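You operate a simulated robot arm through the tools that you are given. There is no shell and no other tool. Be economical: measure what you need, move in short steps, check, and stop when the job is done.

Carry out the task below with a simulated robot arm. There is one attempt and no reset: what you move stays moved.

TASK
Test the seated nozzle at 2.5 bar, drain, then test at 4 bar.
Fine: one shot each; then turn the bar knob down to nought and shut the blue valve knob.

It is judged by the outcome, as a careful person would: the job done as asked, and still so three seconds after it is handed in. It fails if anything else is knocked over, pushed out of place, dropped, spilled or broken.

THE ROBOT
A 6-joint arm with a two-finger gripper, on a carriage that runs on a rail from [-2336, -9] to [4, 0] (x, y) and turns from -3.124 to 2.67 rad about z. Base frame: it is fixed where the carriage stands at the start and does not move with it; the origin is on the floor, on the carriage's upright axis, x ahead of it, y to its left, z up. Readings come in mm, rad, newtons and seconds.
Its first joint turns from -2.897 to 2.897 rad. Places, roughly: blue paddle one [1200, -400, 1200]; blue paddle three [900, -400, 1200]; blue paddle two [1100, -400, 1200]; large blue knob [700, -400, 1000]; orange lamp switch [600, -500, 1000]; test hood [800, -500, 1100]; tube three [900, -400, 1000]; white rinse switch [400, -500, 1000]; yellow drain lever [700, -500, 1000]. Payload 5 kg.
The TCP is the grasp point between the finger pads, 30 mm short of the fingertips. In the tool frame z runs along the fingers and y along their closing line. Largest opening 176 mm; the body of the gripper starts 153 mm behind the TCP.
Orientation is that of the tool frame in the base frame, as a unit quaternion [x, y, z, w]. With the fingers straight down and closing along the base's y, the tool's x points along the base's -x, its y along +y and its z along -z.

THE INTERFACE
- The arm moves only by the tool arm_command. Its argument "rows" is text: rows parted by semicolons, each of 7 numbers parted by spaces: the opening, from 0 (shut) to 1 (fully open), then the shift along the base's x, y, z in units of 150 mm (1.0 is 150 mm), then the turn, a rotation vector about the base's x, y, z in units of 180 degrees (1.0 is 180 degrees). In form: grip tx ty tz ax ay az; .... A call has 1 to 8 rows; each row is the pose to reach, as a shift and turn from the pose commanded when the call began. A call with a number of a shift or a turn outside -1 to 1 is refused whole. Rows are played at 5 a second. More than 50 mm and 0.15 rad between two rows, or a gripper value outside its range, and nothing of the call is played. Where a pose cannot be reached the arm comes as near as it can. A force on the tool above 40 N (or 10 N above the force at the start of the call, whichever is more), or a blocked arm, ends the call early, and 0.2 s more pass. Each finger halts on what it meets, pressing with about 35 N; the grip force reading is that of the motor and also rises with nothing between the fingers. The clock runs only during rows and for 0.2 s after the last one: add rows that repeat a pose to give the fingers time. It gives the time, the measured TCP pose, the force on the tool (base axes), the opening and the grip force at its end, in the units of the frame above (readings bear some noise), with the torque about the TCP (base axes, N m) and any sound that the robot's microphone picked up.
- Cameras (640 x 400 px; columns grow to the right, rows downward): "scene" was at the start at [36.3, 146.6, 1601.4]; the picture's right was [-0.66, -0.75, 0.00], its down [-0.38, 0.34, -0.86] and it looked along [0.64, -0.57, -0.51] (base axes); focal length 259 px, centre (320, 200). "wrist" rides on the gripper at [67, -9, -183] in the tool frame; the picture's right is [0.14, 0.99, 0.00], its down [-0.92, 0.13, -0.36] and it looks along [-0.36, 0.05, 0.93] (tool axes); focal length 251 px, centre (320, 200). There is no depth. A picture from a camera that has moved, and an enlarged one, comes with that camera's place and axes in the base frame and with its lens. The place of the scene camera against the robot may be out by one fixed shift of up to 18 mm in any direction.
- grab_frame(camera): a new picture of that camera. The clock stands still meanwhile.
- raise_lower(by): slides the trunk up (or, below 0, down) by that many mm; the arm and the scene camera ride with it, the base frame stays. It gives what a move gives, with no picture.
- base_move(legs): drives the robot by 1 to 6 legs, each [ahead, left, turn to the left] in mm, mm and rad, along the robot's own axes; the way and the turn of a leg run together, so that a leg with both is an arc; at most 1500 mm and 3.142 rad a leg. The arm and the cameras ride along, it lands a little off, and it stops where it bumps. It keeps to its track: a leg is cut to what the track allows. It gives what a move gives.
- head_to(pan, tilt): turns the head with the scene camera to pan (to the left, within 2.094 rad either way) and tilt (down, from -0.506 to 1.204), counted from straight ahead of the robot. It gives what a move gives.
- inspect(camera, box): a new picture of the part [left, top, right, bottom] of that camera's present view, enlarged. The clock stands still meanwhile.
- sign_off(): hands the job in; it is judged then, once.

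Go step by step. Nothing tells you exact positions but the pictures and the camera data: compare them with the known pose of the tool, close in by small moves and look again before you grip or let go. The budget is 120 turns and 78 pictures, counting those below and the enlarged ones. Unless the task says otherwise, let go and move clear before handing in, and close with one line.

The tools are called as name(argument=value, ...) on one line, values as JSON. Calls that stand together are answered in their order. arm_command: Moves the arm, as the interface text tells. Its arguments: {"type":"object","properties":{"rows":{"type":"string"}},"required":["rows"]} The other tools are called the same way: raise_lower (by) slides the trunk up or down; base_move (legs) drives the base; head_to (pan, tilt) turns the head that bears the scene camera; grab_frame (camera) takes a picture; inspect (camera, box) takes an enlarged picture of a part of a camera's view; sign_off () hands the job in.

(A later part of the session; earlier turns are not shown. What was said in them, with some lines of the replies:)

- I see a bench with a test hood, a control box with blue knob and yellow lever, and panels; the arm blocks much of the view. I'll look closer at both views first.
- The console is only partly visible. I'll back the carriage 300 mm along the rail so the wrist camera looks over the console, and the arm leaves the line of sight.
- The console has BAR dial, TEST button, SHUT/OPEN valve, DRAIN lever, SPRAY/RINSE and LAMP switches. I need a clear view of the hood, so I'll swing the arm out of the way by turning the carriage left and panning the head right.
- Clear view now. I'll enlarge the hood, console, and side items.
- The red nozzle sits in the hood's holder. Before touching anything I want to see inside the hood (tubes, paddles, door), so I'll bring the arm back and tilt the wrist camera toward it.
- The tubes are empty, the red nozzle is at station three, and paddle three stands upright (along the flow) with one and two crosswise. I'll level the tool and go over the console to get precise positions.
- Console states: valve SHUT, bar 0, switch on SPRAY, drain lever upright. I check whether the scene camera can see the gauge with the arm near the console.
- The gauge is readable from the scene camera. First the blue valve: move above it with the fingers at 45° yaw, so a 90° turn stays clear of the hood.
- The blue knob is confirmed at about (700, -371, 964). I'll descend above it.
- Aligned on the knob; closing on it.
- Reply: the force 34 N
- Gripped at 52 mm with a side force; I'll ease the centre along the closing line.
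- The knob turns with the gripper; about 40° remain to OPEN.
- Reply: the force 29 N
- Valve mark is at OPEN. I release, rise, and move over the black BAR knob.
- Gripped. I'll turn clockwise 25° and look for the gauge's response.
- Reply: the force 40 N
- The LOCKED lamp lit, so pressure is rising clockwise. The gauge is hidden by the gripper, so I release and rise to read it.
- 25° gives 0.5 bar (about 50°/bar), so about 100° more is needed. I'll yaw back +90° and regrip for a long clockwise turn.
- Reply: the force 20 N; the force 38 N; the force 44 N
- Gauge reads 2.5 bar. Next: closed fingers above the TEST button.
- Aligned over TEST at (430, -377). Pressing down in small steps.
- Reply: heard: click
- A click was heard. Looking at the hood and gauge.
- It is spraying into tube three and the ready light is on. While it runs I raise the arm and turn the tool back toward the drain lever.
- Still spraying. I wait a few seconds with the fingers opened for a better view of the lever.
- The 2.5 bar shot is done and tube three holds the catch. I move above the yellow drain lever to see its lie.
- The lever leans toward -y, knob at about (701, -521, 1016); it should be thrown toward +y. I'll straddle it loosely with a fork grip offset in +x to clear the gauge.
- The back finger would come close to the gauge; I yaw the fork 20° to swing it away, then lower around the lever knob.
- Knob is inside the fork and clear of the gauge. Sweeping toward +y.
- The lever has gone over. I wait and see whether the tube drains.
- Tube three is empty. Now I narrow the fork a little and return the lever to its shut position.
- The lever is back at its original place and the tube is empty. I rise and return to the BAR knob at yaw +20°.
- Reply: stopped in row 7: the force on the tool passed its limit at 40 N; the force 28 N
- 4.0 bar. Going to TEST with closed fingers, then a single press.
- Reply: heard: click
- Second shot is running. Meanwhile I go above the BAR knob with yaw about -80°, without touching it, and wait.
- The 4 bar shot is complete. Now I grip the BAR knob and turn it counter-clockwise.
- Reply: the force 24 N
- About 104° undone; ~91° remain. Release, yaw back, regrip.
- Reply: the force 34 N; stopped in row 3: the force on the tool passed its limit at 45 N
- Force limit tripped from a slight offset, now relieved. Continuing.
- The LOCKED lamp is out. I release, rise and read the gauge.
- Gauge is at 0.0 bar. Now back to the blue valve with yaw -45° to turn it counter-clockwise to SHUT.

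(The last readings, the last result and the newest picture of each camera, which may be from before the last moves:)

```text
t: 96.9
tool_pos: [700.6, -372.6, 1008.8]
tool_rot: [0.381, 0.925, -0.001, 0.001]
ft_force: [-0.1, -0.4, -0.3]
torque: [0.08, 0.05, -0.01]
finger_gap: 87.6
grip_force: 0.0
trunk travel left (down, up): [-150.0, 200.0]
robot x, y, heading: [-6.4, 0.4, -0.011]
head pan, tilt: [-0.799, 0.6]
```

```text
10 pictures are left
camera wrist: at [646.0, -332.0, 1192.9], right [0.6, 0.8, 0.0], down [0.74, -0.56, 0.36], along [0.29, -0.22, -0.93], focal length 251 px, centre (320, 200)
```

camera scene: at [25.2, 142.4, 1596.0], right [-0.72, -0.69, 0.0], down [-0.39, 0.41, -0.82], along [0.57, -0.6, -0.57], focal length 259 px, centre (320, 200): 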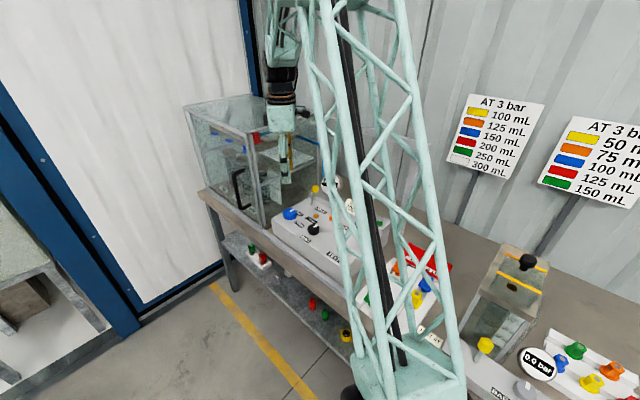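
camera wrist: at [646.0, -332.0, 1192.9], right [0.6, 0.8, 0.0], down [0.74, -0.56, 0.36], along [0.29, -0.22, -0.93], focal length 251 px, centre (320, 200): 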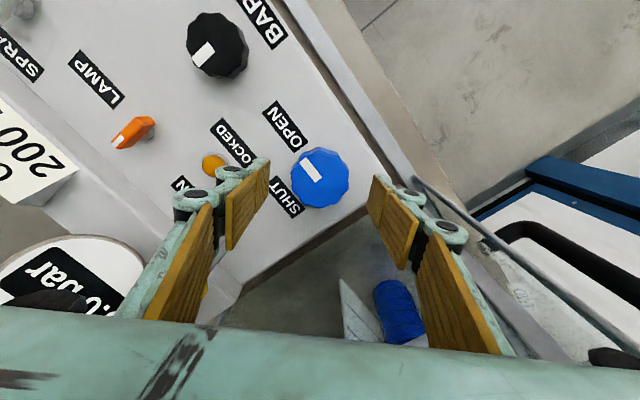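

arm_command(rows="0.5 0.01 -0.003 -0.24 0 0 0; 0.3 0.01 -0.003 -0.24 0 0 0; 0.25 0.01 -0.003 -0.24 0 0 0; 0.25 0.01 -0.003 -0.24 0 0 0; 0.25 0.01 -0.003 -0.24 0 0 0")

arm_command(rows="0.25 0 0 0 0 0 0.04; 0.25 0 0 0 0 0 0.08; 0.25 0 0 0 0 0 0.12; 0.25 0 0 0 0 0 0.16; 0.25 0 0 0 0 0 0.2; 0.25 0 0 0 0 0 0.24; 0.25 0 0 0 0 0 0.25")

```text
t: 98.1
tool_pos: [702.4, -372.5, 974.1]
tool_rot: [0.38, 0.925, -0.001, 0.001]
ft_force: [-7.9, -5.7, 7.7]
torque: [-0.09, 0.13, 0.18]
finger_gap: 52.2
grip_force: 44.4
trunk travel left (down, up): [-150.0, 200.0]
robot x, y, heading: [-5.8, 1.4, -0.011]
head pan, tilt: [-0.799, 0.6]
```

```text
t: 99.7
tool_pos: [702.7, -372.1, 972.4]
tool_rot: [-0.003, 1.0, 0.0, 0.002]
ft_force: [-2.1, 7.4, 19.0]
torque: [0.24, 0.13, 0.03]
finger_gap: 52.2
grip_force: 45.1
trunk travel left (down, up): [-150.0, 200.0]
robot x, y, heading: [-6.6, -0.0, -0.006]
head pan, tilt: [-0.799, 0.6]
```

arm_command(rows="0.25 0 0 0 0 0 0.04; 0.25 0 0 0 0 0 0.08; 0.25 0 0 0 0 0 0.12; 0.25 0 0 0 0 0 0.16; 0.25 0 0 0 0 0 0.2; 0.25 0 0 0 0 0 0.24; 0.25 0 0 0 0 0 0.247; 0.25 0 0 0 0 0 0.247")

grab_frame(camera="wrist")

```text
t: 101.5
tool_pos: [701.5, -371.8, 973.2]
tool_rot: [-0.38, 0.925, 0.001, 0.001]
ft_force: [-11.5, 29.5, 14.2]
torque: [0.72, 0.33, 0.0]
finger_gap: 52.1
grip_force: 44.5
trunk travel left (down, up): [-150.0, 200.0]
robot x, y, heading: [-5.2, -1.7, -0.009]
head pan, tilt: [-0.799, 0.6]
```

```text
9 pictures are left
camera wrist: at [660.0, -425.6, 1157.2], right [-0.8, 0.61, 0.0], down [0.56, 0.74, 0.36], along [0.22, 0.29, -0.93], focal length 251 px, centre (320, 200)
```

wrist: 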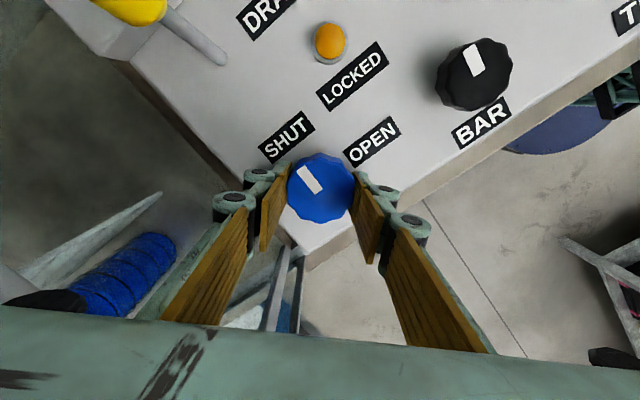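

The valve mark is back at SHUT. Release, rise clear and check everything.

arm_command(rows="0.55 0 0 0 0 0 0; 0.55 0 0 0 0 0 0; 0.55 0 0 0.3 0 0 0; 0.55 0 0 0.6 0 0 0; 0.55 -0.2 0.15 0.8 0 0 -0.04; 0.55 -0.4 0.3 1 0 0 -0.08; 0.55 -0.6 0.45 1 0 0 -0.12; 0.55 -0.8 0.6 1 0 0 -0.16")

inspect(camera="scene", box=[180, 90, 380, 270])

grab_frame(camera="wrist")

```text
t: 103.3
tool_pos: [584.2, -284.8, 1121.2]
tool_rot: [-0.137, 0.991, 0.001, 0.001]
ft_force: [1.2, 0.1, 0.0]
torque: [0.11, 0.11, 0.01]
finger_gap: 96.9
grip_force: 0.1
trunk travel left (down, up): [-150.0, 200.0]
robot x, y, heading: [-8.9, -1.6, -0.011]
head pan, tilt: [-0.799, 0.6]
```

```text
2.22 times, centred on (280, 180) of scene
camera zoom: at [25.7, 142.0, 1596.0], right [-0.72, -0.69, 0.0], down [-0.39, 0.41, -0.82], along [0.57, -0.6, -0.57], focal length 575 px, centre (409, 244)
```

zoom: 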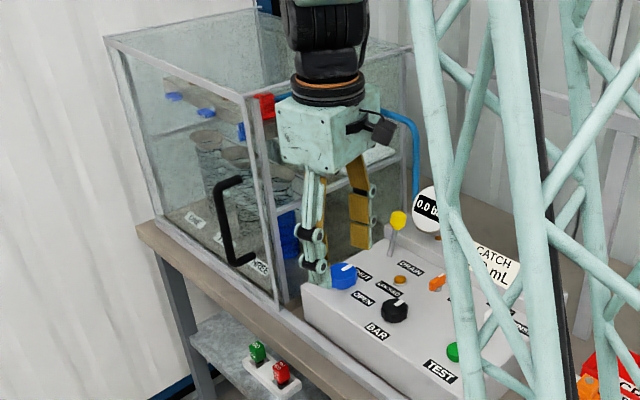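

```text
7 pictures are left
camera wrist: at [521.2, -311.4, 1304.5], right [-0.4, 0.92, 0.0], down [0.85, 0.37, 0.36], along [0.33, 0.15, -0.93], focal length 251 px, centre (320, 200)
```

wrist: 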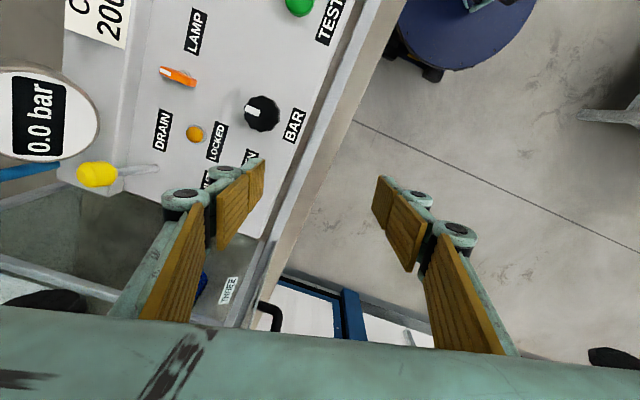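

inspect(camera="wrist", box=[170, 70, 310, 170])

inspect(camera="scene", box=[310, 180, 390, 240])

```text
4.00 times, centred on (240, 120) of wrist
camera zoom: at [521.2, -311.4, 1304.5], right [-0.4, 0.92, 0.0], down [0.85, 0.37, 0.36], along [0.33, 0.15, -0.93], focal length 1006 px, centre (640, 520)
```

zoom: 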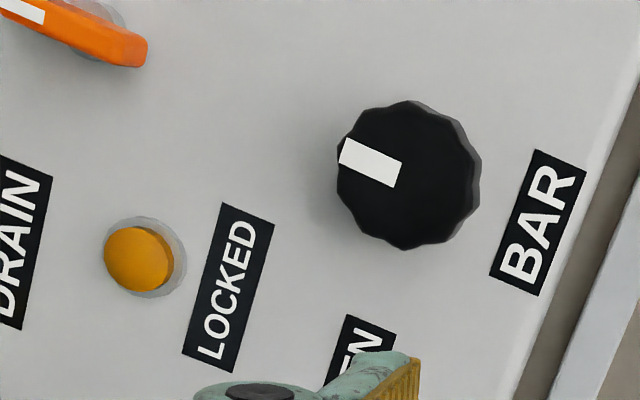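

```text
6.67 times, centred on (350, 210) of scene
camera zoom: at [25.7, 142.0, 1596.0], right [-0.72, -0.69, 0.0], down [-0.39, 0.41, -0.82], along [0.57, -0.6, -0.57], focal length 1724 px, centre (120, 133)
```

zoom: 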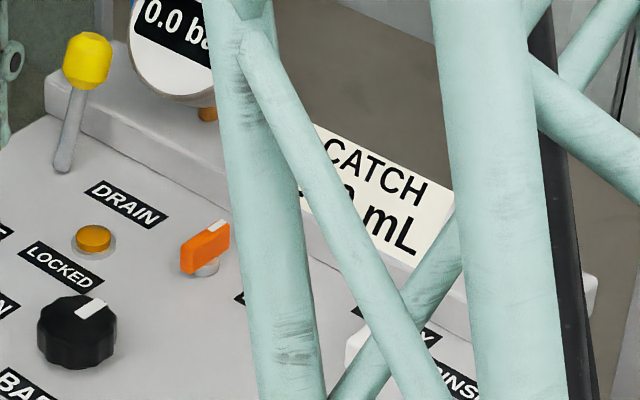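

Gauge reads 0.0, the BAR mark is at nought, the valve is SHUT, the drain lever is back and the arm is clear, so I hand in.

sign_off()

```text
The job is handed in.
```

The seated red nozzle was tested once at 2.5 bar, the tube was drained, and it was tested once at 4 bar; the bar knob is back at nought and the blue valve is shut. The water from the 4 bar shot is still in tube three.
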